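You operate a simulated robot arm through the tools that you are given. There is no shell and no other tool.

You are at the controls of a simulated robot arm. One attempt, no reset.

Task
Switch the vacuum off, clear the spigot block and unscrew the brown filter.
Fine: device on the mat, blue tip beside the other tips; stand the filter beside the white one.
Where things are to end (x, y in the base frame): small reference device within 60 mm of [760, -550].

Only the result counts: the job must be done as asked and must still hold three seconds after the hand-in. Knocking over, shifting, dropping, spilling or breaking anything else fails it.

Robot
A 6-joint arm with a three-finger gripper, fixed in place. Base frame: the origin is on the floor under the middle of its stand, x ahead of it, y to its left, z up; the work surface is at about z = 863. Readings come in mm, rad, newtons and seconds.
It reaches about 1213 mm from its shoulder. Its first joint turns from -2.897 to 2.897 rad. Payload 4.89 kg.
The TCP is the grasp point between the finger pads, 30 mm short of the fingertips. In the tool frame z runs along the fingers and y along their closing line. The gripper opens to 164 mm; its body begins 125 mm behind the TCP.
Orientation is told as [roll, pitch, yaw] about the base's x, y, z axes, in that order, counted from this pose: with the fingers straight down and closing along the base's y, the tool's x points along the base's -x, its y along +y and its z along -z.

Tools
- The arm moves only by the tool jog_arm. Its argument "steps" is one flat list of numbers, 6 for each row, row after row: the shift along the base's x, y, z in mm, then the turn, a rotation vector about the base's x, y, z in rad. In form: [dx, dy, dz, ax, ay, az, dx, dy, dz, ax, ay, az, ...]. A call has 1 to 20 rows; each row shifts and turns the commanded pose from where the row before left it. "jaw" is the finger opening in mm, from 0 to 164, set as the call begins (left out, the last holds). A row lasts 0.2 s, in which the tool goes at most 50 mm and 0.15 rad; a call with a longer step from one row to the next is refused whole, and so is a gripper value outside its range. A pose out of reach is approached as far as the arm can. The call stops where the force on the tool passes 90 N (or 10 N more than at its start, if that is more) or the arm is blocked; 0.2 s more then pass. Each finger travels about 108 mm/s and halts on what it meets, pressing with about 42 N; the grip force reading is that of the motor and also rises with nothing between the fingers. The clock runs only during rows and for 0.2 s after the last one: add rows that do not move to give the fingers time. The reply holds the time, the measured pose of the TCP, the force on the tool along the base axes, the opening and the grip force, in the units named above and with some noise, with the torque about the TCP (base axes, N m) and any sound that the robot's microphone picked up.
- Cameras (640 x 400 px; columns grow to the right, rows downward): "scene" is fixed at [51.3, -649.1, 1607.3]; the picture's right is [0.16, -0.99, 0.00], its down [-0.68, -0.11, -0.73] and it looks along [0.72, 0.12, -0.69] (base axes); focal length 335 px, centre (320, 200). "wrist" rides on the gripper at [76, -2, -152] in the tool frame; the picture's right is [0.02, 1.00, 0.00], its down [-0.88, 0.02, -0.47] and it looks along [-0.47, 0.01, 0.88] (tool axes); focal length 247 px, centre (320, 200).
- capture(camera): a new picture of that camera. The clock stands still meanwhile.
- move_column(by): moves the trunk up (or, below 0, down) by that many mm; the arm rides with it, the base frame stays. It gives what a move gives, with no picture.
- probe_pixels(camera, pixels): for up to 12 pixels [column, row] of the newest picture of that camera ("zoom" is the newest enlarged one), the place [x, y, z] in the base frame of the surface seen there, good to about 2 mm. The clock stands still meanwhile.
- zoom(camera, box): a new picture of the part [left, top, right, bottom] of that camera's present view, enlarged. The clock stands still meanwhile.
- job_done(): hands the job in; it is judged then, once.

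Open the gripper and draw the arm clear of the work before you hand the job in, unless the task says otherwise.

The tools are called as name(argument=value, ...) on one line, values as JSON. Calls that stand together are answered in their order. jog_arm: Moves the arm, as the interface text tells. Its arguments: {"type":"object","properties":{"steps":{"type":"array","items":{"type":"number"}},"jaw":{"type":"number"}},"required":["steps"]} The other tools are called the same way: move_column (by) moves the trunk up or down; capture (camera) takes a picture; probe_pixels (camera, pixels) gives the place of the surface under pixels of a picture; zoom (camera, box) takes an enlarged picture of a part of a camera's view; job_done () hands the job in.

At the start:

```text
clock: 0.0
eef_pos: [511.0, -452.0, 1264.4]
tcp_rot: [0.0, 0.0, -0.001]
force: [0.4, 0.1, 0.6]
moment: [0.01, 0.02, -0.01]
width: 164.0
finger_force: 0.1
trunk travel left (down, up): [-175.0, 215.0]
```

scene: 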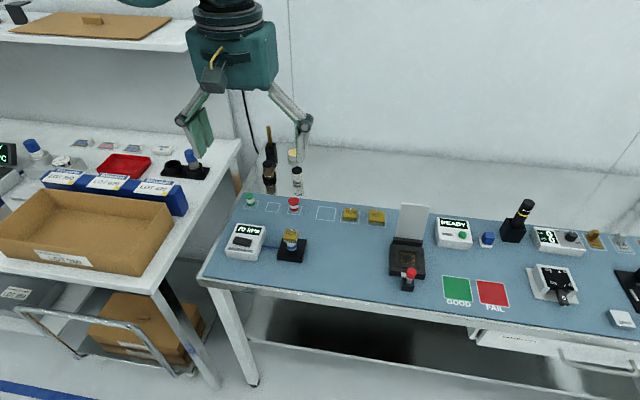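
wrist: 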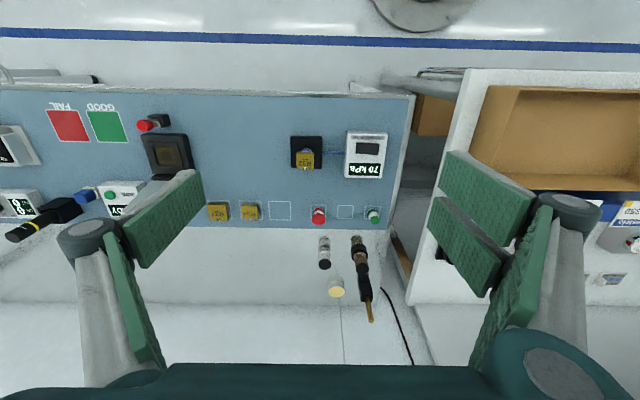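

I start by looking closely at the bench: the vacuum gauge around (245,240), the block with a brass device at (290,243), and the fixtures behind the bench near (270,180) and (297,180).

zoom(camera="scene", box=[210, 130, 410, 300])

zoom(camera="scene", box=[400, 180, 640, 340])

zoom(camera="wrist", box=[190, 110, 420, 340])

zoom(camera="scene", box=[0, 110, 240, 300])

```text
2.35 times, centred on (310, 215) of scene
```

zoom: 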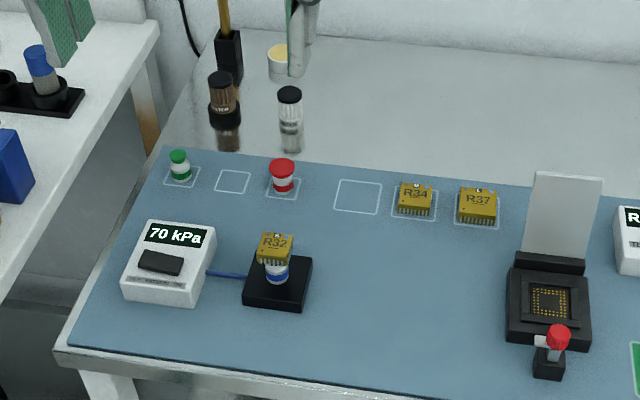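

```text
2.50 times, centred on (520, 260) of scene
```

zoom: 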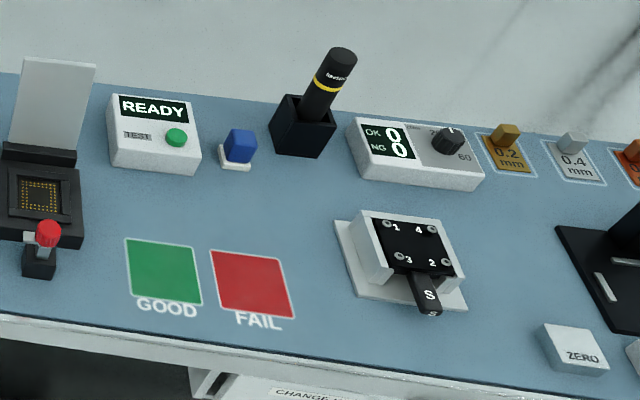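

```text
1.74 times, centred on (305, 225) of wrist
```

zoom: 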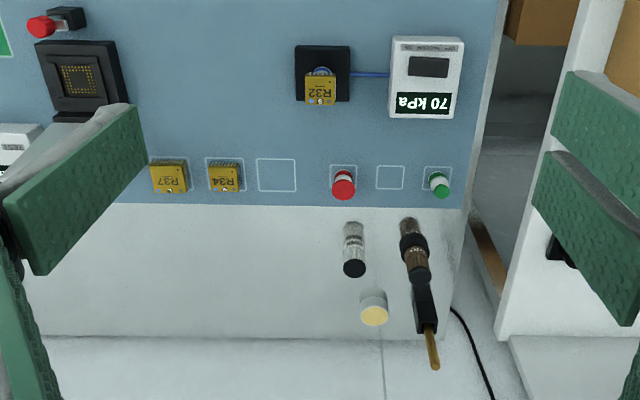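

```text
2.11 times, centred on (120, 205) of scene
```

zoom: 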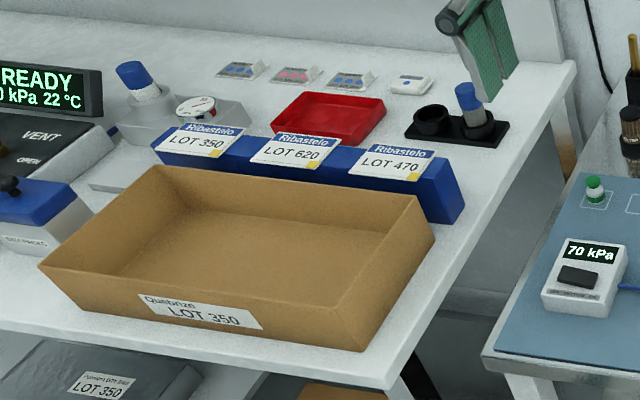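

Now I zoom closer at the brown filter (near scene (270,175)), the white one (297,180), the rocker on the gauge and the device on the spigot block.

zoom(camera="scene", box=[245, 130, 325, 220])

probe_pixels(camera="zoom", pixels=[[320, 200], [200, 170], [350, 170]])

zoom(camera="scene", box=[215, 180, 335, 270])

zoom(camera="wrist", box=[280, 110, 420, 210])

zoom(camera="wrist", box=[290, 200, 410, 330])

```text
4.44 times, centred on (285, 175) of scene
```

zoom: 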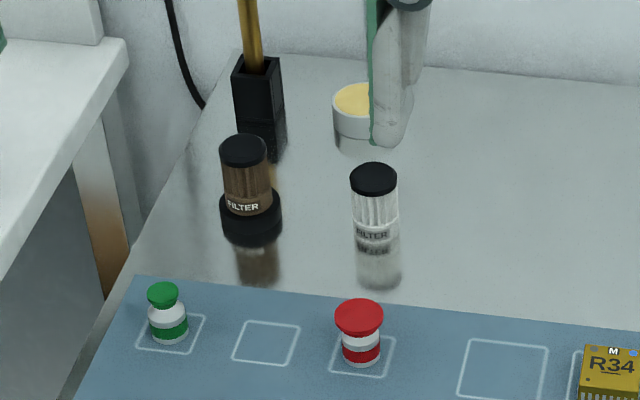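

```text
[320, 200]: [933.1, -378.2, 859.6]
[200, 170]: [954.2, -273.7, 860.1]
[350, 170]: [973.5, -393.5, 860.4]
```

```text
4.44 times, centred on (275, 225) of scene
```

zoom: 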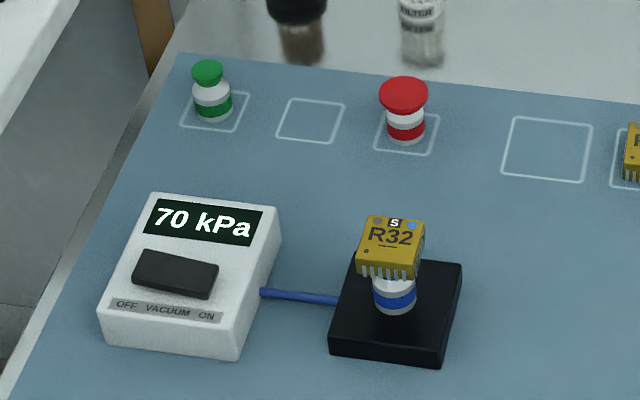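

```text
4.00 times, centred on (350, 160) of wrist
```

zoom: 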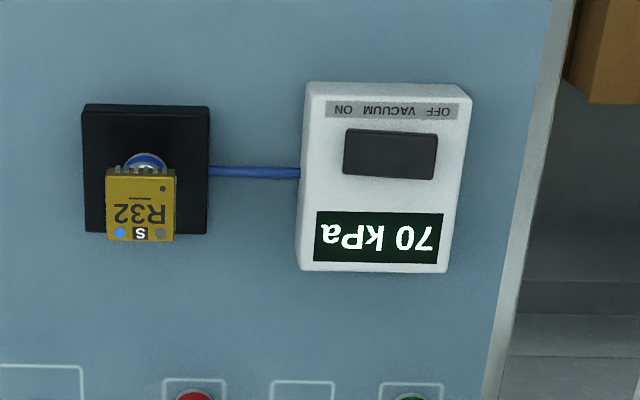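

```text
3.08 times, centred on (350, 265) of wrist
```

zoom: 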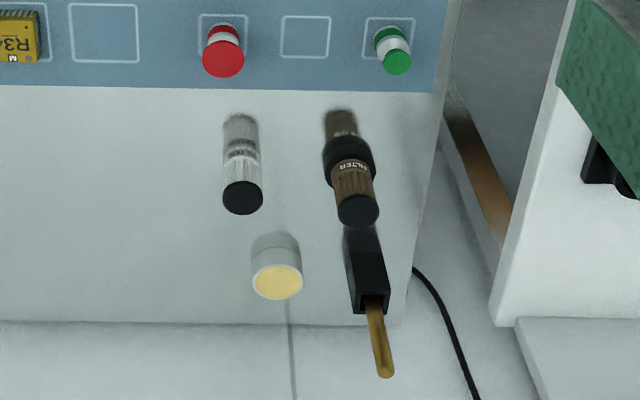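

I probe the gauge, rocker, spigot block, device and tips in this zoom.

zoom(camera="scene", box=[215, 180, 335, 270])

probe_pixels(camera="zoom", pixels=[[145, 265], [205, 285], [175, 273], [160, 305], [275, 205], [160, 195], [105, 310], [240, 355], [371, 219], [424, 230], [358, 262], [415, 270]])

probe_pixels(camera="zoom", pixels=[[392, 300], [380, 300], [412, 300], [352, 258], [460, 265], [330, 350], [440, 362], [445, 330], [300, 296], [208, 72], [403, 92], [310, 122]])

probe_pixels(camera="zoom", pixels=[[292, 99], [345, 104], [278, 136], [330, 142], [514, 118], [592, 124], [502, 175], [582, 182], [405, 128], [404, 141], [212, 104], [212, 120]])

```text
4.44 times, centred on (275, 225) of scene
```

zoom: 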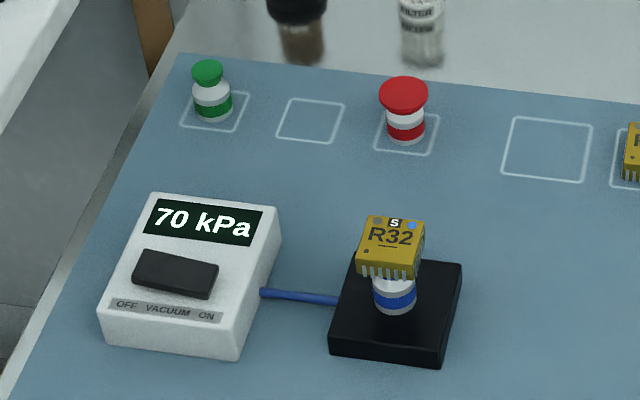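

```text
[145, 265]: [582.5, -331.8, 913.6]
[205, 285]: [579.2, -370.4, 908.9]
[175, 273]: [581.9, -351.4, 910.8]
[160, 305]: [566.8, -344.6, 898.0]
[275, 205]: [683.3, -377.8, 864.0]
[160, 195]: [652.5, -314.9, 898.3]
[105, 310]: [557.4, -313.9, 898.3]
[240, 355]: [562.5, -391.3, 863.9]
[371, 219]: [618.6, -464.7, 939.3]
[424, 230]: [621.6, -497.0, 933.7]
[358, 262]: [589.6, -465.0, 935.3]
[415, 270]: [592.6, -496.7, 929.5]
```

```text
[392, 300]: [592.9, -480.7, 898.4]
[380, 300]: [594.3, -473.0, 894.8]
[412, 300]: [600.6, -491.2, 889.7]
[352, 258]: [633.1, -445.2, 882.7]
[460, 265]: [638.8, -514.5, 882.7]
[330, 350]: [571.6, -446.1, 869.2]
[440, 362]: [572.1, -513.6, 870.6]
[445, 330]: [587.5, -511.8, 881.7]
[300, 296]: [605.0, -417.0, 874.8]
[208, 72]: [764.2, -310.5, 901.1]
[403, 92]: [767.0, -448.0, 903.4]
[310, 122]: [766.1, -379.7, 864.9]
```

```text
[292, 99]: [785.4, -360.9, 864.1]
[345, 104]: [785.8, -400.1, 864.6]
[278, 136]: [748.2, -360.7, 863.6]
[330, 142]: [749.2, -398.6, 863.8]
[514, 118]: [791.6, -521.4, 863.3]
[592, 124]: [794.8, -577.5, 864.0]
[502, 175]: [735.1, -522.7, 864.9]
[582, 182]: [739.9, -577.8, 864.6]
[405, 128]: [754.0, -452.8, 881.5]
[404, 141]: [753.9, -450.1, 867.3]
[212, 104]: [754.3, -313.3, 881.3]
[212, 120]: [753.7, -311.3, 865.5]
```

Layout is clear: the rocker's OFF side is at about (582,-332), device R32 at about (605,-481,934), empty small outline at (767,-380), empty device outline at (765,-550). Now I look at the gripper and probe the filters and neighbouring devices.

zoom(camera="scene", box=[160, 0, 340, 170])

zoom(camera="scene", box=[245, 130, 325, 220])

probe_pixels(camera="zoom", pixels=[[243, 148], [248, 190], [248, 208], [250, 225], [228, 205], [275, 205], [252, 243], [373, 178], [375, 215], [374, 235], [258, 75], [370, 100]])

zoom(camera="scene", box=[310, 190, 430, 290])

probe_pixels(camera="zoom", pixels=[[165, 75], [155, 110], [200, 80], [195, 115], [275, 85], [270, 120], [315, 90], [310, 125]])

```text
2.35 times, centred on (250, 85) of scene
```

zoom: 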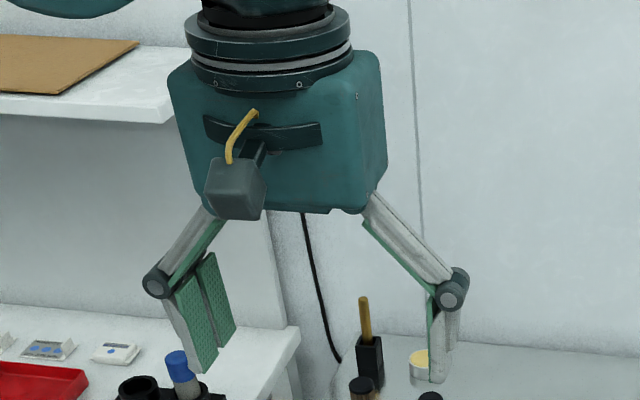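

```text
4.44 times, centred on (285, 175) of scene
```

zoom: 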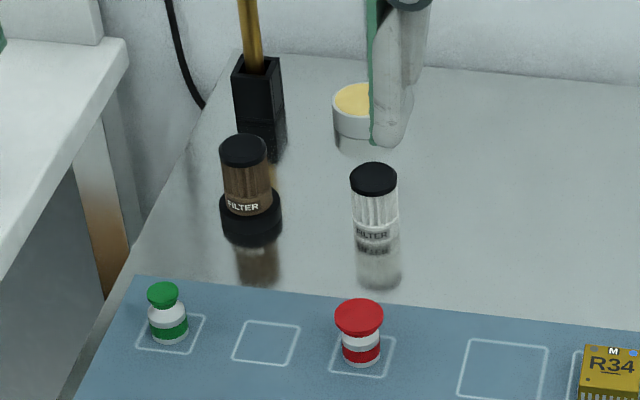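

```text
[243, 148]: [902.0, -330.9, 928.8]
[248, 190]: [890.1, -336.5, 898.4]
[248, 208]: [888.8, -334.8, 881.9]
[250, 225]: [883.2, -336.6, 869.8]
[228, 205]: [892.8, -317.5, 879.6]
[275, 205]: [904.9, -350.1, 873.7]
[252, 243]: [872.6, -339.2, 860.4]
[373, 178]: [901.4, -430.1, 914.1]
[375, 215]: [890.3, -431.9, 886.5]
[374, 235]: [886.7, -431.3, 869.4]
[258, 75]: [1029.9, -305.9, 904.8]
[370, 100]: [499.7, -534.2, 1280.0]
```

```text
4.00 times, centred on (370, 240) of scene
```

zoom: 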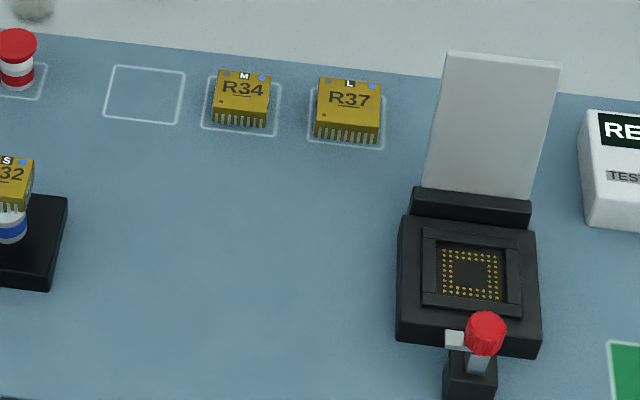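

```text
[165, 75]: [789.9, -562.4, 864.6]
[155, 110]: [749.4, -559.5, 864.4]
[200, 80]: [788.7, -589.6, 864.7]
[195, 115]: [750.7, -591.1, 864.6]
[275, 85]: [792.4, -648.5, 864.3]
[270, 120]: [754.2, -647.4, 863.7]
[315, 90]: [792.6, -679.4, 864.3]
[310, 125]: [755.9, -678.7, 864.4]
```

The gripper has two fingers on the +y side and one on -y. I close it and travel above the rocker's OFF end (582,-330), staying at z=1050, well above everything.

jog_arm(steps=[12, 20, -35, 0, 0, 0, 12, 20, -35, 0, 0, 0, 12, 20, -35, 0, 0, 0, 12, 20, -35, 0, 0, 0, 12, 20, -35, 0, 0, 0, 11, 22, -39.4, 0, 0, 0, 0, 0, 0, 0, 0, 0, 0, 0, 0, 0, 0, 0], jaw=0)

capture(camera="wrist")

capture(camera="scene")

```text
clock: 1.8
eef_pos: [582.5, -327.3, 1048.2]
tcp_rot: [0.001, -0.002, 0.001]
force: [-0.3, 0.2, 0.2]
moment: [-0.02, 0.04, -0.03]
width: 0.0
finger_force: 42.0
trunk travel left (down, up): [-175.0, 215.0]
```

```text
taken
```

wrist: 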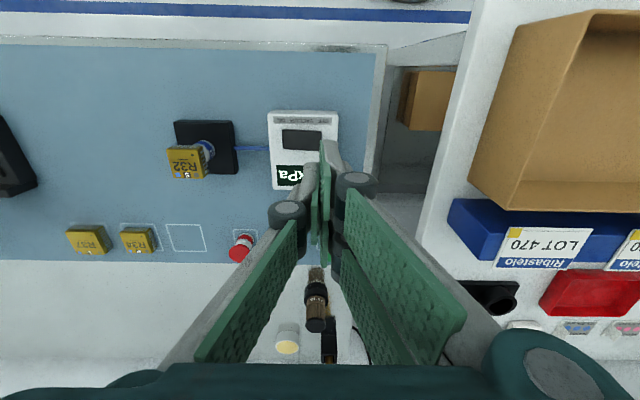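

```text
taken
```

scene: 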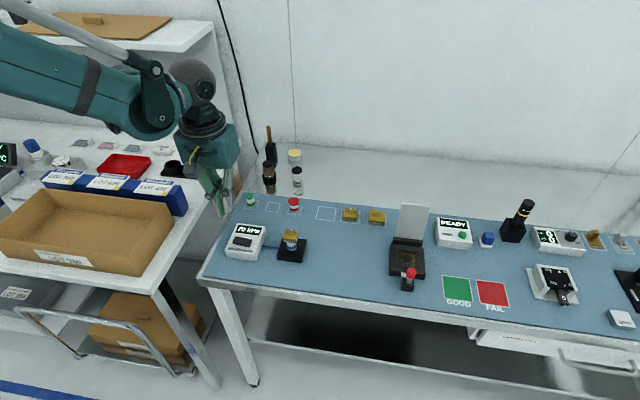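

I zoom in on the closed fingertips in the wrist view near (325,190) and the rocker to judge the footprint.

zoom(camera="wrist", box=[240, 90, 400, 290])

zoom(camera="scene", box=[170, 120, 310, 270])

probe_pixels(camera="zoom", pixels=[[228, 205], [248, 190], [228, 215], [215, 190], [200, 150]])

```text
2.00 times, centred on (320, 190) of wrist
```

zoom: 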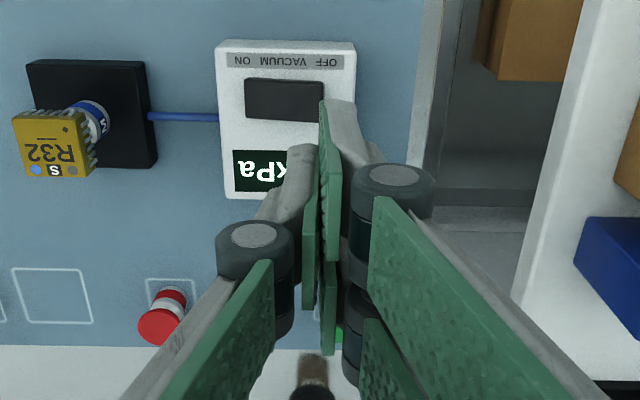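

```text
2.67 times, centred on (240, 195) of scene
```

zoom: 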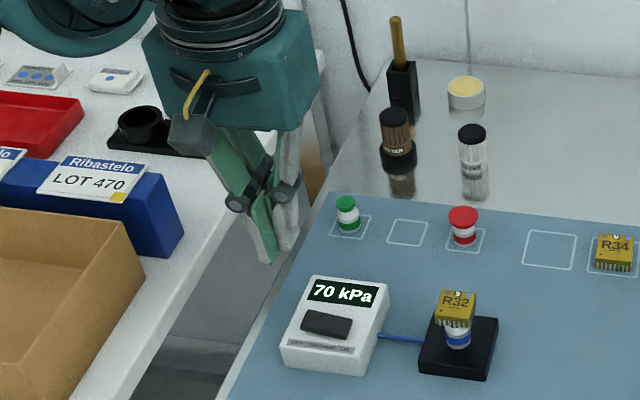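

```text
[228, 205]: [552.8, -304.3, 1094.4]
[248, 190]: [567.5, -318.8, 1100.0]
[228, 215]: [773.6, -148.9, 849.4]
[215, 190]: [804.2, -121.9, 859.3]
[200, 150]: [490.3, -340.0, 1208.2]
```

The single -y finger sits in the middle, with the two +y fingers straddling it in x. I shift y to about -326 so the single fingertip lands on the OFF end and descend to tip height ~935 (rocker top 914).

jog_arm(steps=[0, 2, -30, 0, 0, 0, 0, 2, -30, 0, 0, 0, 0, 0, -25, 0, 0, 0, 0, 0, 0, 0, 0, 0])

zoom(camera="scene", box=[190, 180, 310, 280])

zoom(camera="wrist", box=[220, 70, 420, 230])

```text
clock: 2.8
eef_pos: [582.2, -325.4, 964.3]
tcp_rot: [0.0, 0.0, 0.001]
force: [1.1, -0.5, -0.1]
moment: [-0.01, 0.01, 0.0]
width: 0.0
finger_force: 41.9
trunk travel left (down, up): [-175.0, 215.0]
```

```text
4.00 times, centred on (250, 230) of scene
```

zoom: 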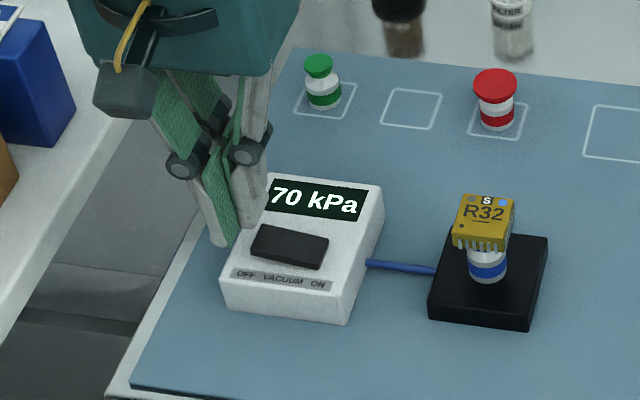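

```text
2.50 times, centred on (320, 150) of wrist
```

zoom: 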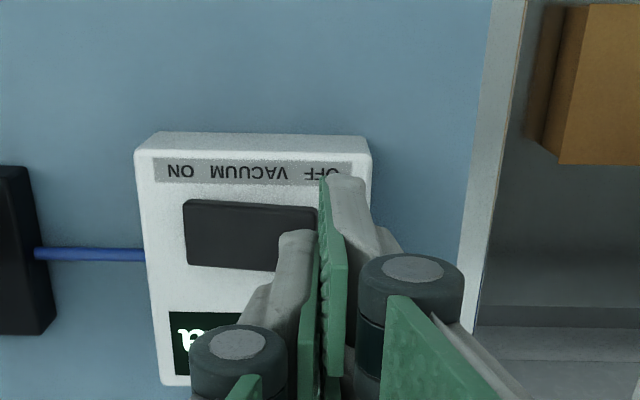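

The rocker is visible at zoom (185-317, 200-272); I probe its corners and the fingertips for alignment.

probe_pixels(camera="zoom", pixels=[[190, 206], [311, 214], [191, 260], [270, 265], [250, 236], [295, 236], [345, 182], [325, 182], [360, 182], [283, 245]])

```text
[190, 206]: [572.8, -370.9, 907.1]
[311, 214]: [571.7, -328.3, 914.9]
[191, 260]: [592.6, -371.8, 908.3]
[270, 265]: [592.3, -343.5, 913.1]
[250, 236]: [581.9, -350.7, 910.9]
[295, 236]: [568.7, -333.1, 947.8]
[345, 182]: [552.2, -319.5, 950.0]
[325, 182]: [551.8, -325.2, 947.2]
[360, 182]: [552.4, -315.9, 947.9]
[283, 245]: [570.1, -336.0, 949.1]
```

Rocker spans x 572–593, y -327…-372, with OFF end at z 915; the -y finger (x 569–595, y -325…-340) is right above it. I descend slowly in small steps.

jog_arm(steps=[0, 0, -14, 0, 0, 0, 0, 0, -2, 0, 0, 0, 0, 0, -2, 0, 0, 0, 0, 0, -2, 0, 0, 0, 0, 0, -2, 0, 0, 0])

```text
clock: 4.0
eef_pos: [581.9, -326.7, 941.9]
tcp_rot: [0.0, 0.001, 0.0]
force: [0.2, -0.1, -1.2]
moment: [-0.02, 0.03, 0.02]
width: 0.3
finger_force: 42.0
trunk travel left (down, up): [-175.0, 215.0]
```

No contact force yet (TCP z 942, tips ~912). I continue with 1.5 mm steps and watch the force and sound.

jog_arm(steps=[0, 0, -1.5, 0, 0, 0, 0, 0, -1.5, 0, 0, 0, 0, 0, -1.5, 0, 0, 0])

zoom(camera="scene", box=[190, 180, 310, 280])

```text
clock: 4.8
eef_pos: [581.7, -327.6, 937.3]
tcp_rot: [-0.001, 0.0, 0.0]
force: [0.5, -0.5, -1.1]
moment: [0.08, 0.03, 0.0]
width: 0.3
finger_force: 41.6
trunk travel left (down, up): [-175.0, 215.0]
```

```text
4.00 times, centred on (250, 230) of scene
```

zoom: 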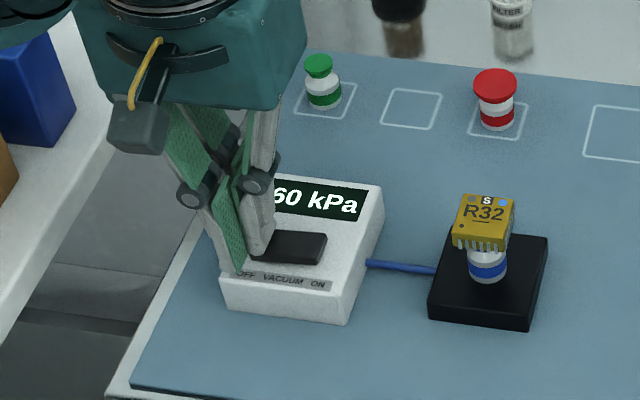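

The gauge now shows 60 kPa, down from 70, so the rocker seems to be tipping over. I wait a moment and look again.

jog_arm(steps=[0, 0, -1, 0, 0, 0, 0, 0, 0, 0, 0, 0, 0, 0, 0, 0, 0, 0])

zoom(camera="scene", box=[190, 180, 310, 280])

probe_pixels(camera="zoom", pixels=[[320, 240], [315, 258], [285, 238], [290, 258]])

```text
clock: 5.6
eef_pos: [582.0, -325.8, 936.2]
tcp_rot: [0.001, 0.001, 0.0]
force: [0.3, -0.2, 0.3]
moment: [-0.03, -0.01, 0.03]
width: 0.0
finger_force: 41.9
trunk travel left (down, up): [-175.0, 215.0]
```

```text
4.00 times, centred on (250, 230) of scene
```

zoom: 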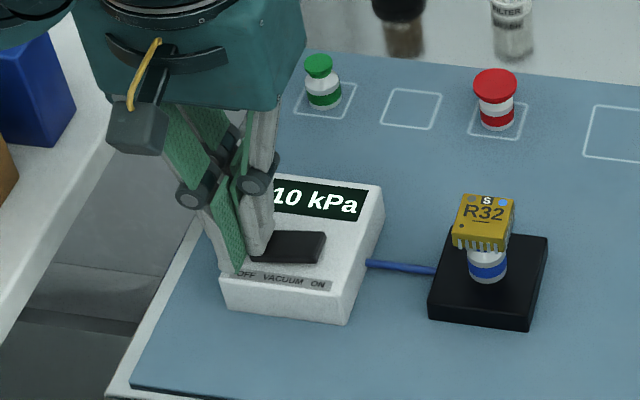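

```text
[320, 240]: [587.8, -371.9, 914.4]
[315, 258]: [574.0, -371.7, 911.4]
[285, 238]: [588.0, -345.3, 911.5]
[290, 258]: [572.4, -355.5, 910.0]
```

The gauge is down to 10 kPa and the rocker's ON end is now up (z 914). I retreat upward and check it stays off.

jog_arm(steps=[0, 0, 20, 0, 0, 0, 0, 0, 40, 0, 0, 0, 0, 0, 50, 0, 0, 0, 0, 0, 50, 0, 0, 0])

zoom(camera="scene", box=[215, 180, 335, 280])

probe_pixels(camera="zoom", pixels=[[371, 200], [420, 205], [363, 228], [410, 238], [385, 215], [392, 202]])

```text
clock: 6.6
eef_pos: [581.2, -326.0, 1097.4]
tcp_rot: [-0.001, 0.0, 0.001]
force: [1.0, -0.1, 0.1]
moment: [0.06, 0.21, 0.02]
width: 0.0
finger_force: 42.4
trunk travel left (down, up): [-175.0, 215.0]
```

```text
4.00 times, centred on (275, 230) of scene
```

zoom: 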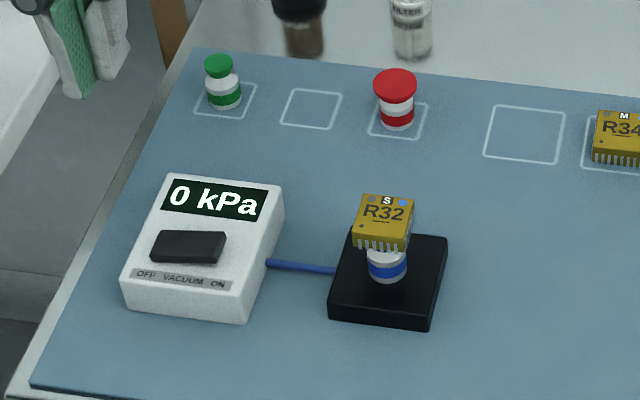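

```text
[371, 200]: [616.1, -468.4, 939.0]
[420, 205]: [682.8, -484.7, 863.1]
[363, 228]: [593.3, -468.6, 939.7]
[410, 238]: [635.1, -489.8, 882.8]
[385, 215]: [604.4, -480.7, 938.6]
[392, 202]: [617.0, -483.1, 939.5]
```

Vacuum reads 0 kPa and the device sits flat (top z ≈ 939). I open the jaw moderately and move above the device for a closer look.

jog_arm(steps=[5, -39, 0, 0, 0, 0, 5, -39, 0, 0, 0, 0, 5, -39, 0, 0, 0, 0, 5, -38, 0, 0, 0, 0, 3, 0, -17.5, 0, 0, 0, 0, 0, 0, 0, 0, 0], jaw=80)

capture(camera="wrist")

zoom(camera="wrist", box=[240, 130, 400, 230])

```text
clock: 8.0
eef_pos: [605.3, -482.5, 1079.0]
tcp_rot: [-0.001, 0.001, 0.0]
force: [-0.2, -0.8, -0.5]
moment: [0.11, 0.0, 0.0]
width: 80.0
finger_force: 0.1
trunk travel left (down, up): [-175.0, 215.0]
```

```text
taken
```

wrist: 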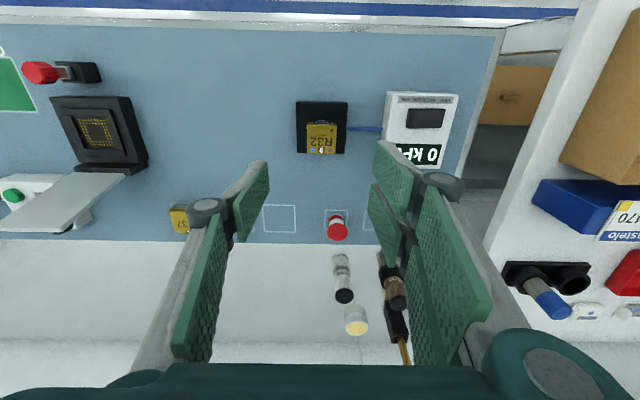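

```text
4.00 times, centred on (320, 180) of wrist
```

zoom: 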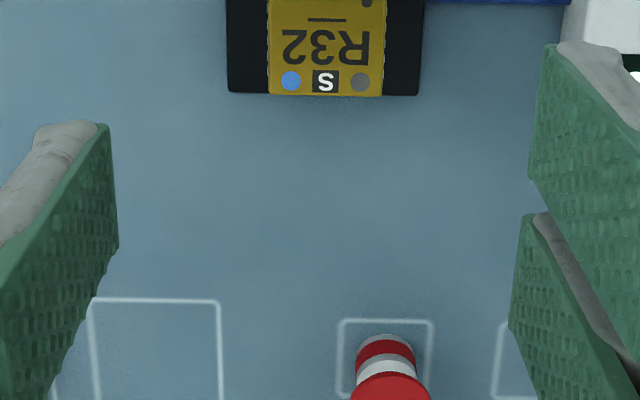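

The device appears square to the axes at wrist (320,138). I zoom on it and probe its edges.

zoom(camera="wrist", box=[280, 90, 360, 160])

probe_pixels(camera="zoom", pixels=[[222, 240], [440, 240], [330, 275], [222, 320], [440, 330], [222, 400], [440, 398], [330, 245], [210, 300], [455, 300]])

```text
5.71 times, centred on (320, 125) of wrist
```

zoom: 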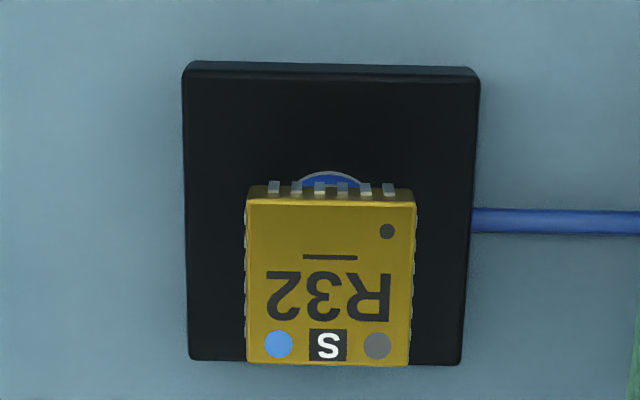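

```text
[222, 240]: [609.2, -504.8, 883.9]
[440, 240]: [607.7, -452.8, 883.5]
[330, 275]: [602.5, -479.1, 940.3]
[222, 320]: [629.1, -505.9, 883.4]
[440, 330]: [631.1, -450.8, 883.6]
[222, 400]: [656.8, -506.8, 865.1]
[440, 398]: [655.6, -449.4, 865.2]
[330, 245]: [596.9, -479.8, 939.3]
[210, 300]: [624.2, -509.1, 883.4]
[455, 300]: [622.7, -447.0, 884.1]
```

probe_pixels(camera="zoom", pixels=[[252, 205], [410, 208], [252, 355], [404, 358], [320, 206], [325, 358], [258, 190], [405, 195], [250, 280], [406, 285], [330, 178], [330, 190]])

```text
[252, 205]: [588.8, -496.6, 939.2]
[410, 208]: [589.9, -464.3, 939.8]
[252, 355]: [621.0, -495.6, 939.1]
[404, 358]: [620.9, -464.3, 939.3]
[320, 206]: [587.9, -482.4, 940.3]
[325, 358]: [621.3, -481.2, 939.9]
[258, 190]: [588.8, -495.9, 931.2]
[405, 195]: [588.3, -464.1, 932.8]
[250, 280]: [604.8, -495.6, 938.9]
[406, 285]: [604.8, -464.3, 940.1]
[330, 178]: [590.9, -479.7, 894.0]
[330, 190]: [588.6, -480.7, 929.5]
```

Device: x 588.5–621.5, y -496.5…-464, top z 939.5, so its centre is (605,-480.4). I descend with the jaw open so the fingertips reach z≈923, at the device's underside and above the block.

jog_arm(steps=[0, 0.5, -40, 0, 0, 0, 0, 0, -40, 0, 0, 0, 0, 0, -30, 0, 0, 0, 0, 0, -10, 0, 0, 0, 0, 0, -6, 0, 0, 0, 0, 0, 0, 0, 0, 0])

zoom(camera="scene", box=[235, 180, 355, 280])

capture(camera="wrist")

```text
clock: 9.4
eef_pos: [605.0, -480.3, 952.5]
tcp_rot: [0.0, -0.001, 0.0]
force: [0.1, 0.1, 0.8]
moment: [0.03, 0.02, -0.01]
width: 80.0
finger_force: 0.1
trunk travel left (down, up): [-175.0, 215.0]
```

```text
4.00 times, centred on (295, 230) of scene
```

zoom: 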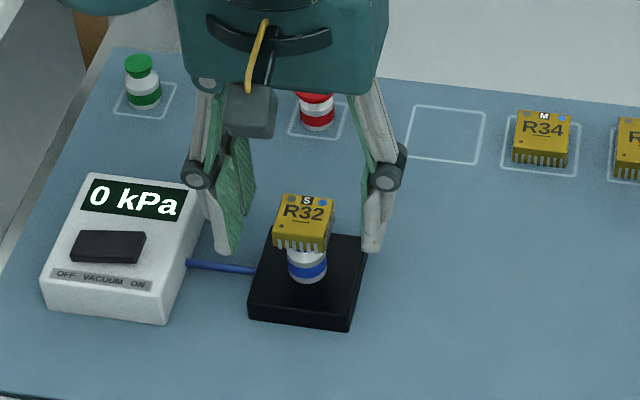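

```text
taken
```

wrist: 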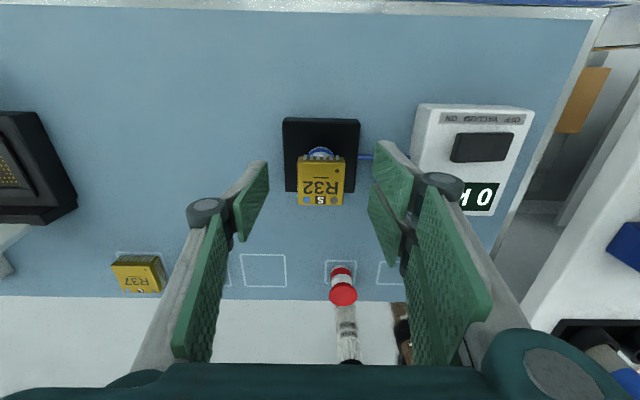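

The fingers straddle the device; I check the fingertip heights and the device front edge before closing.

probe_pixels(camera="zoom", pixels=[[372, 247], [226, 248], [300, 238], [300, 246], [300, 250], [305, 255], [290, 262], [305, 268]])

```text
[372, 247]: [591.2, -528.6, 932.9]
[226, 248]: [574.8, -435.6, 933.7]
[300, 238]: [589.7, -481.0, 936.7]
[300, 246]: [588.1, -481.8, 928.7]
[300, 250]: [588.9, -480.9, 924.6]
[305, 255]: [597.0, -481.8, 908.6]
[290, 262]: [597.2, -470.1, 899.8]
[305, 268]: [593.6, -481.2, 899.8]
```

Fingertip edges are near z 930 visible, device side spans 924–939. I lower 3 mm more and close gently on the sides.

jog_arm(steps=[0, 0, -3, 0, 0, 0, 0, 0, 0, 0, 0, 0])

jog_arm(steps=[0, 0, 0, 0, 0, 0, 0, 0, 0, 0, 0, 0, 0, 0, 0, 0, 0, 0, 0, 0, 0, 0, 0, 0], jaw=28)

zoom(camera="scene", box=[235, 180, 355, 280])

```text
clock: 10.0
eef_pos: [604.5, -480.7, 950.4]
tcp_rot: [0.0, 0.0, -0.001]
force: [0.2, 0.1, -0.2]
moment: [-0.02, -0.05, -0.01]
width: 80.0
finger_force: 0.0
trunk travel left (down, up): [-175.0, 215.0]
```

```text
clock: 11.0
eef_pos: [605.1, -480.9, 949.0]
tcp_rot: [0.001, 0.0, 0.001]
force: [0.2, 0.2, -0.7]
moment: [-0.02, 0.0, -0.02]
width: 34.9
finger_force: 41.7
trunk travel left (down, up): [-175.0, 215.0]
```

```text
4.00 times, centred on (295, 230) of scene
```

zoom: 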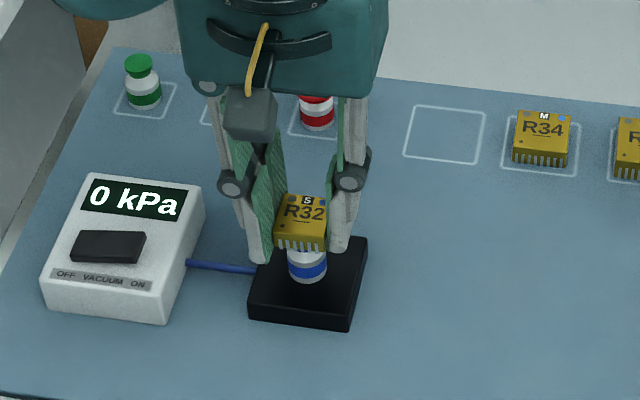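

Gripped at 34.9 mm. I lift slowly straight up and check that the tip stays on the spigot.

jog_arm(steps=[0, 0, 3, 0, 0, 0, 0, 0, 5, 0, 0, 0, 0, 0, 10, 0, 0, 0, 0, 0, 15, 0, 0, 0])

zoom(camera="scene", box=[235, 180, 355, 280])

```text
clock: 12.0
eef_pos: [604.9, -479.2, 984.2]
tcp_rot: [0.0, 0.0, 0.0]
force: [0.9, 0.0, -0.3]
moment: [0.08, 0.14, 0.01]
width: 28.1
finger_force: 0.1
trunk travel left (down, up): [-175.0, 215.0]
```

```text
4.00 times, centred on (295, 230) of scene
```

zoom: 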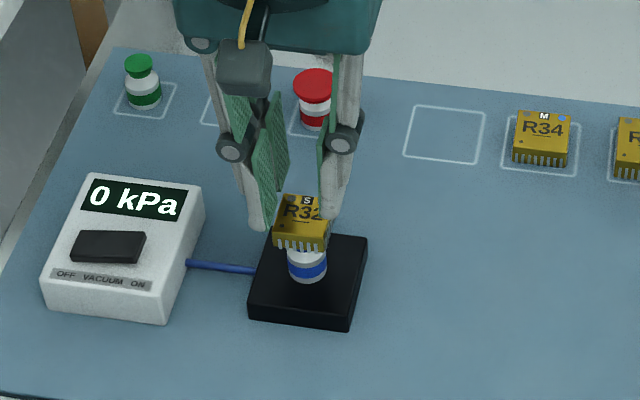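

The device slipped out of the shallow grip (width went to 28.1) and stayed on the tip. I open the jaw and check that device and tip are undisturbed before regripping deeper.

jog_arm(steps=[0, 0, 40, 0, 0, 0, 0, 0, 40, 0, 0, 0, 0, 0, 16, 0, 0, 0, 0, 0, 0, 0, 0, 0], jaw=80)

zoom(camera="wrist", box=[280, 90, 360, 160])

probe_pixels(camera="zoom", pixels=[[252, 205], [410, 208], [252, 355], [404, 358], [320, 206], [325, 355], [258, 190], [405, 195], [250, 280], [406, 285], [330, 178], [330, 190]])

zoom(camera="scene", box=[265, 210, 325, 265])

```text
clock: 13.0
eef_pos: [604.3, -480.4, 1080.0]
tcp_rot: [0.001, -0.001, -0.001]
force: [-0.1, -0.6, 0.6]
moment: [-0.05, -0.07, 0.01]
width: 80.2
finger_force: 0.0
trunk travel left (down, up): [-175.0, 215.0]
```

```text
5.71 times, centred on (320, 125) of wrist
```

zoom: 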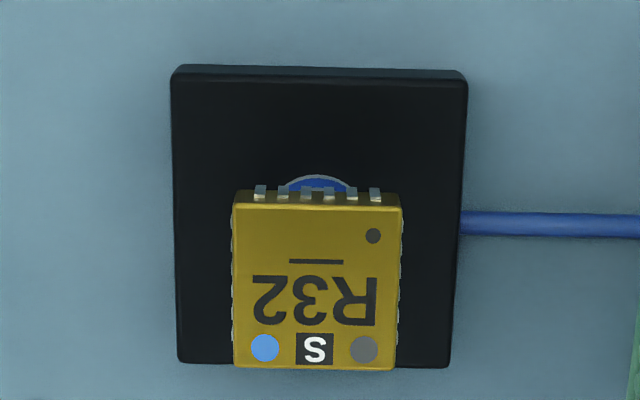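

```text
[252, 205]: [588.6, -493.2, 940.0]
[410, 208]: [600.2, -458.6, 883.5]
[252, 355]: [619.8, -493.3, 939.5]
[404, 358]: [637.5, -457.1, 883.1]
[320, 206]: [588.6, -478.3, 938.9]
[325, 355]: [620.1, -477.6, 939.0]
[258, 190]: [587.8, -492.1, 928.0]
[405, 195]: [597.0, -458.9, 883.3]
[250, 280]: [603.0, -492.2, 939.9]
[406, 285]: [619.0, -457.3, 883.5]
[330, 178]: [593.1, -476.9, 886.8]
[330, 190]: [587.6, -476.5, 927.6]
```

```text
7.27 times, centred on (295, 238) of scene
```

zoom: 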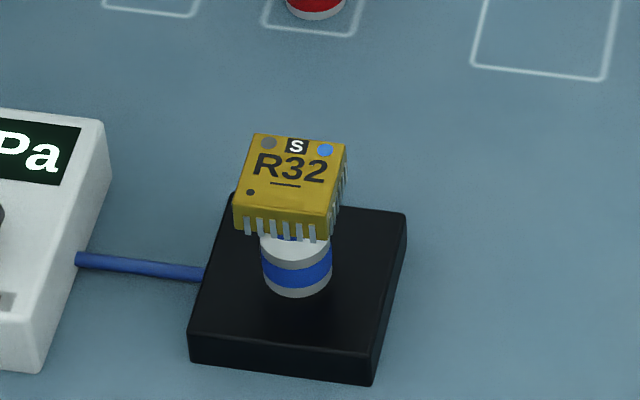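

Device is unmoved (x 588–621, y ≈ -496…-464). This time I descend so the grasp point itself (TCP z ≈ 933) is level with the device's sides; the fingertips end at z≈903, above the block (883).

jog_arm(steps=[0, 0.2, -45, 0, 0, 0, 0, 0, -45, 0, 0, 0, 0, 0, -35, 0, 0, 0, 0, 0, -12, 0, 0, 0, 0, 0, -10, 0, 0, 0, 0, 0, 0, 0, 0, 0], jaw=66)

jog_arm(steps=[0, 0, 0, 0, 0, 0, 0, 0, 0, 0, 0, 0, 0, 0, 0, 0, 0, 0, 0, 0, 0, 0, 0, 0], jaw=28)

zoom(camera="scene", box=[245, 190, 345, 270])

```text
clock: 14.4
eef_pos: [604.3, -482.1, 932.6]
tcp_rot: [0.0, 0.002, -0.001]
force: [0.2, -0.6, -0.1]
moment: [0.0, 0.02, 0.01]
width: 65.9
finger_force: 0.0
trunk travel left (down, up): [-175.0, 215.0]
```

```text
clock: 15.4
eef_pos: [606.2, -480.1, 932.0]
tcp_rot: [0.001, -0.001, 0.0]
force: [0.7, -0.3, -0.2]
moment: [0.01, -0.02, 0.01]
width: 33.6
finger_force: 41.8
trunk travel left (down, up): [-175.0, 215.0]
```

```text
5.00 times, centred on (295, 230) of scene
```

zoom: 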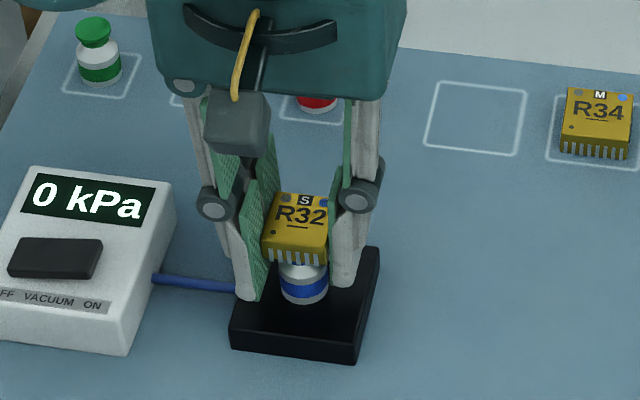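

Gripped at 33.6 mm with the pads fully over the device sides. I lift straight up slowly.

jog_arm(steps=[0, 0, 2, 0, 0, 0, 0, 0, 3, 0, 0, 0, 0, 0, 5, 0, 0, 0, 0, 0, 8, 0, 0, 0])

zoom(camera="scene", box=[245, 190, 345, 270])

```text
clock: 16.4
eef_pos: [605.2, -479.8, 949.4]
tcp_rot: [0.0, 0.0, 0.0]
force: [0.3, 0.1, -1.6]
moment: [0.04, 0.05, 0.0]
width: 33.6
finger_force: 42.4
trunk travel left (down, up): [-175.0, 215.0]
```

```text
5.00 times, centred on (295, 230) of scene
```

zoom: 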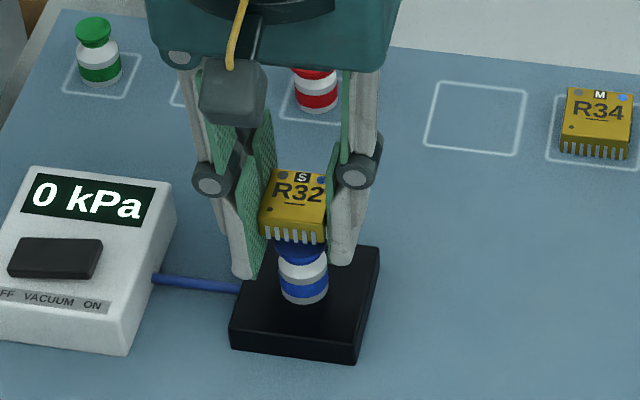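

The device lifts cleanly and the tip stays, but with this deep grip the fingertips hang ~20 mm below the device, so it could not be set on the mat without a drop. I set it back onto the tip, open slightly, and regrip about 13 mm higher.

jog_arm(steps=[0, 0, -10, 0, 0, 0, 0, 0, -5, 0, 0, 0, 0, 0, -2.7, 0, 0, 0, 0, 0, 0, 0, 0, 0])

jog_arm(steps=[0, 0, 0, 0, 0, 0, 0, 0, 0, 0, 0, 0], jaw=50)

jog_arm(steps=[0, 0, 7, 0, 0, 0, 0, 0, 6.3, 0, 0, 0, 0, 0, 0, 0, 0, 0])

zoom(camera="scene", box=[255, 200, 335, 270])

```text
clock: 17.4
eef_pos: [604.5, -481.2, 933.1]
tcp_rot: [0.001, 0.001, 0.001]
force: [0.7, 0.1, -1.5]
moment: [0.02, -0.02, 0.03]
width: 33.8
finger_force: 42.0
trunk travel left (down, up): [-175.0, 215.0]
```

```text
clock: 18.0
eef_pos: [604.9, -480.0, 931.8]
tcp_rot: [0.001, 0.001, -0.001]
force: [0.8, 0.0, -0.5]
moment: [0.02, -0.02, -0.02]
width: 50.1
finger_force: 0.0
trunk travel left (down, up): [-175.0, 215.0]
```

```text
clock: 18.8
eef_pos: [605.5, -479.4, 945.9]
tcp_rot: [0.001, 0.001, 0.001]
force: [0.3, 0.3, 0.5]
moment: [0.0, 0.02, -0.03]
width: 49.8
finger_force: 0.1
trunk travel left (down, up): [-175.0, 215.0]
```

```text
5.71 times, centred on (295, 235) of scene
```

zoom: 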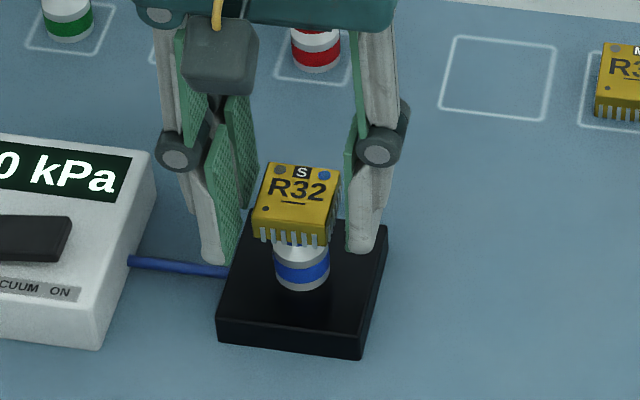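

The device is back flat on the tip and the fingers are about 13 mm higher. I close at this height and read the width.

jog_arm(steps=[0, 0, 0, 0, 0, 0, 0, 0, 0, 0, 0, 0, 0, 0, 0, 0, 0, 0], jaw=28)

jog_arm(steps=[0, 0, 1, 0, 0, 0, 0, 0, 2, 0, 0, 0, 0, 0, 3, 0, 0, 0, 0, 0, 4, 0, 0, 0])

zoom(camera="scene", box=[255, 200, 335, 270])

```text
clock: 19.6
eef_pos: [604.5, -480.5, 946.4]
tcp_rot: [0.0, -0.001, 0.0]
force: [-0.4, 0.6, 0.5]
moment: [-0.02, 0.01, 0.0]
width: 34.5
finger_force: 42.1
trunk travel left (down, up): [-175.0, 215.0]
```

```text
clock: 20.6
eef_pos: [605.7, -480.1, 956.1]
tcp_rot: [-0.001, 0.001, 0.001]
force: [0.1, 0.5, -0.5]
moment: [0.0, 0.03, 0.01]
width: 34.4
finger_force: 41.7
trunk travel left (down, up): [-175.0, 215.0]
```

```text
5.71 times, centred on (295, 235) of scene
```

zoom: 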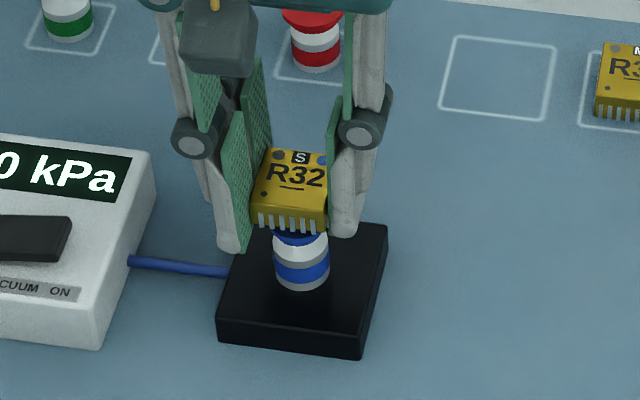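

The grip holds at 34.4 mm and the tip stays on the spigot. I lift to ~1000 and carry the device gently to above the empty outline at (764,-550).

jog_arm(steps=[0, 0, 8, 0, 0, 0, 0, 0, 16, 0, 0, 0, 0, 0, 16, 0, 0, 0, 0, 0, 8, 0, 0, 0, 10, -4, 0, 0, 0, 0, 18, -8, 0, 0, 0, 0, 21, -9.5, 0, 0, 0, 0, 21, -9.5, 0, 0, 0, 0, 21, -9.5, 0, 0, 0, 0, 21, -9, 0, 0, 0, 0, 21, -9, 0, 0, 0, 0, 16, -7, 0, 0, 0, 0, 10, -4, 0, 0, 0, 0, 0, 0, 0, 0, 0, 0])

zoom(camera="scene", box=[260, 140, 400, 250])

capture(camera="wrist")

```text
clock: 23.6
eef_pos: [765.4, -550.9, 1003.6]
tcp_rot: [0.0, 0.001, 0.001]
force: [0.9, -0.4, -1.0]
moment: [0.03, 0.06, -0.02]
width: 34.3
finger_force: 41.7
trunk travel left (down, up): [-175.0, 215.0]
```

```text
3.64 times, centred on (330, 195) of scene
```

zoom: 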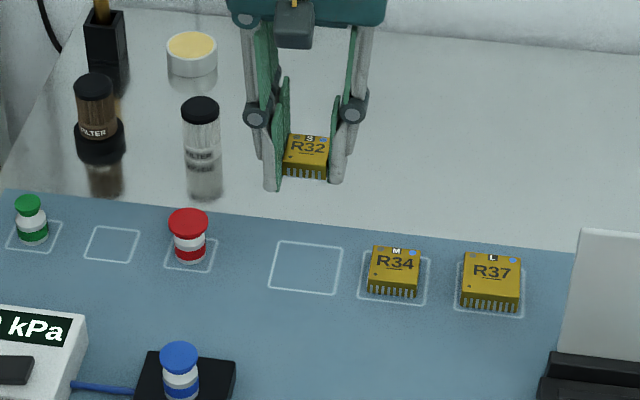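

```text
taken
```

wrist: 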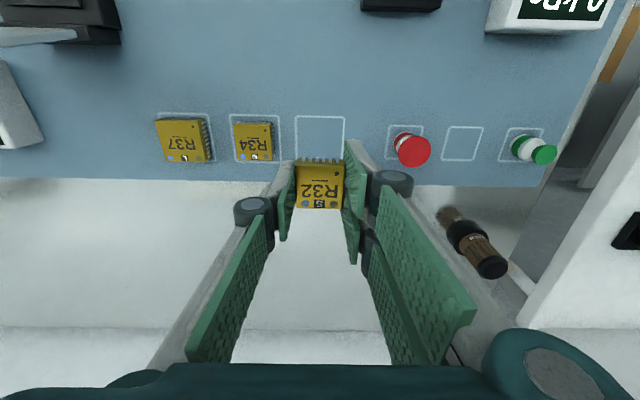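

The device is held upright over the outline. I probe R34's near edge, its top height, and the held device and fingertips before lowering.

probe_pixels(camera="wrist", pixels=[[270, 140], [271, 155], [252, 140], [238, 140], [322, 185], [302, 185], [340, 185], [320, 205], [397, 150], [412, 150], [296, 175], [348, 145]])

probe_pixels(camera="zoom", pixels=[[272, 188], [336, 182], [305, 150], [305, 170], [305, 177], [285, 172], [328, 172], [372, 265], [395, 260], [275, 180]])

```text
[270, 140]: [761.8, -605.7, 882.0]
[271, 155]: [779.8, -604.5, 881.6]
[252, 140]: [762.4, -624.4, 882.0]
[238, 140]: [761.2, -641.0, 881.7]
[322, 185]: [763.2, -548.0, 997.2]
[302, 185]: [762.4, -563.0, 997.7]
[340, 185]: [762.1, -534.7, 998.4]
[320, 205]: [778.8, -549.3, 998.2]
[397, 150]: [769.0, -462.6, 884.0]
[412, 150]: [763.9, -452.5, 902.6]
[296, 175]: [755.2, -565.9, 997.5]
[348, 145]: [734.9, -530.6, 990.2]
```

```text
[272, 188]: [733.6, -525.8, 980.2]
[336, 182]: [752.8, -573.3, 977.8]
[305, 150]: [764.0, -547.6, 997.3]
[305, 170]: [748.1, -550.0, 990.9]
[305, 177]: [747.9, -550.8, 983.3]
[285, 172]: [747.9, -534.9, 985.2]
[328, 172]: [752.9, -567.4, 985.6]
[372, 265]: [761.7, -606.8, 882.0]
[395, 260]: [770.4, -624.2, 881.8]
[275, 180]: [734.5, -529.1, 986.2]
```

R34's near edge is at y≈-604.5 and the held device spans y≈-567…-534, top 997.5. I lower to just above the mat.

jog_arm(steps=[0, 0, -20, 0, 0, 0, 0, 0, -30, 0, 0, 0, 0, 0, -25, 0, 0, 0, 0, 0, -15, 0, 0, 0, 0, 0, -10, 0, 0, 0, 0, 0, -4, 0, 0, 0, 0, 0, 0, 0, 0, 0])

zoom(camera="scene", box=[290, 180, 370, 240])

probe_pixels(camera="zoom", pixels=[[320, 200], [320, 230], [320, 250], [320, 260]])

```text
clock: 25.2
eef_pos: [763.3, -551.0, 899.4]
tcp_rot: [0.0, 0.0, 0.0]
force: [-0.1, -0.3, -0.7]
moment: [0.01, 0.02, -0.02]
width: 34.6
finger_force: 41.5
trunk travel left (down, up): [-175.0, 215.0]
```

```text
6.67 times, centred on (330, 210) of scene
```

zoom: 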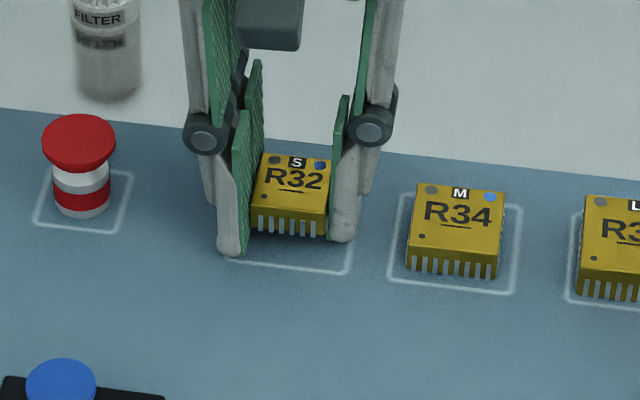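

```text
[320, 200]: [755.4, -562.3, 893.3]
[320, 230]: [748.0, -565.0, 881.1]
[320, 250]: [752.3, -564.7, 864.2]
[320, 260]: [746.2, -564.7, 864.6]
```

Device top is at 893 and needs to get to ~881. I lower in 1 mm steps until the fingertips just feel the mat.

jog_arm(steps=[0, 0, -2, 0, 0, 0, 0, 0, -1, 0, 0, 0, 0, 0, -1, 0, 0, 0, 0, 0, -1, 0, 0, 0, 0, 0, 0, 0, 0, 0])

```text
clock: 26.4
eef_pos: [763.5, -549.1, 894.6]
tcp_rot: [-0.001, 0.0, 0.0]
force: [-0.8, -0.5, -0.6]
moment: [-0.02, 0.0, 0.04]
width: 34.4
finger_force: 41.5
trunk travel left (down, up): [-175.0, 215.0]
```

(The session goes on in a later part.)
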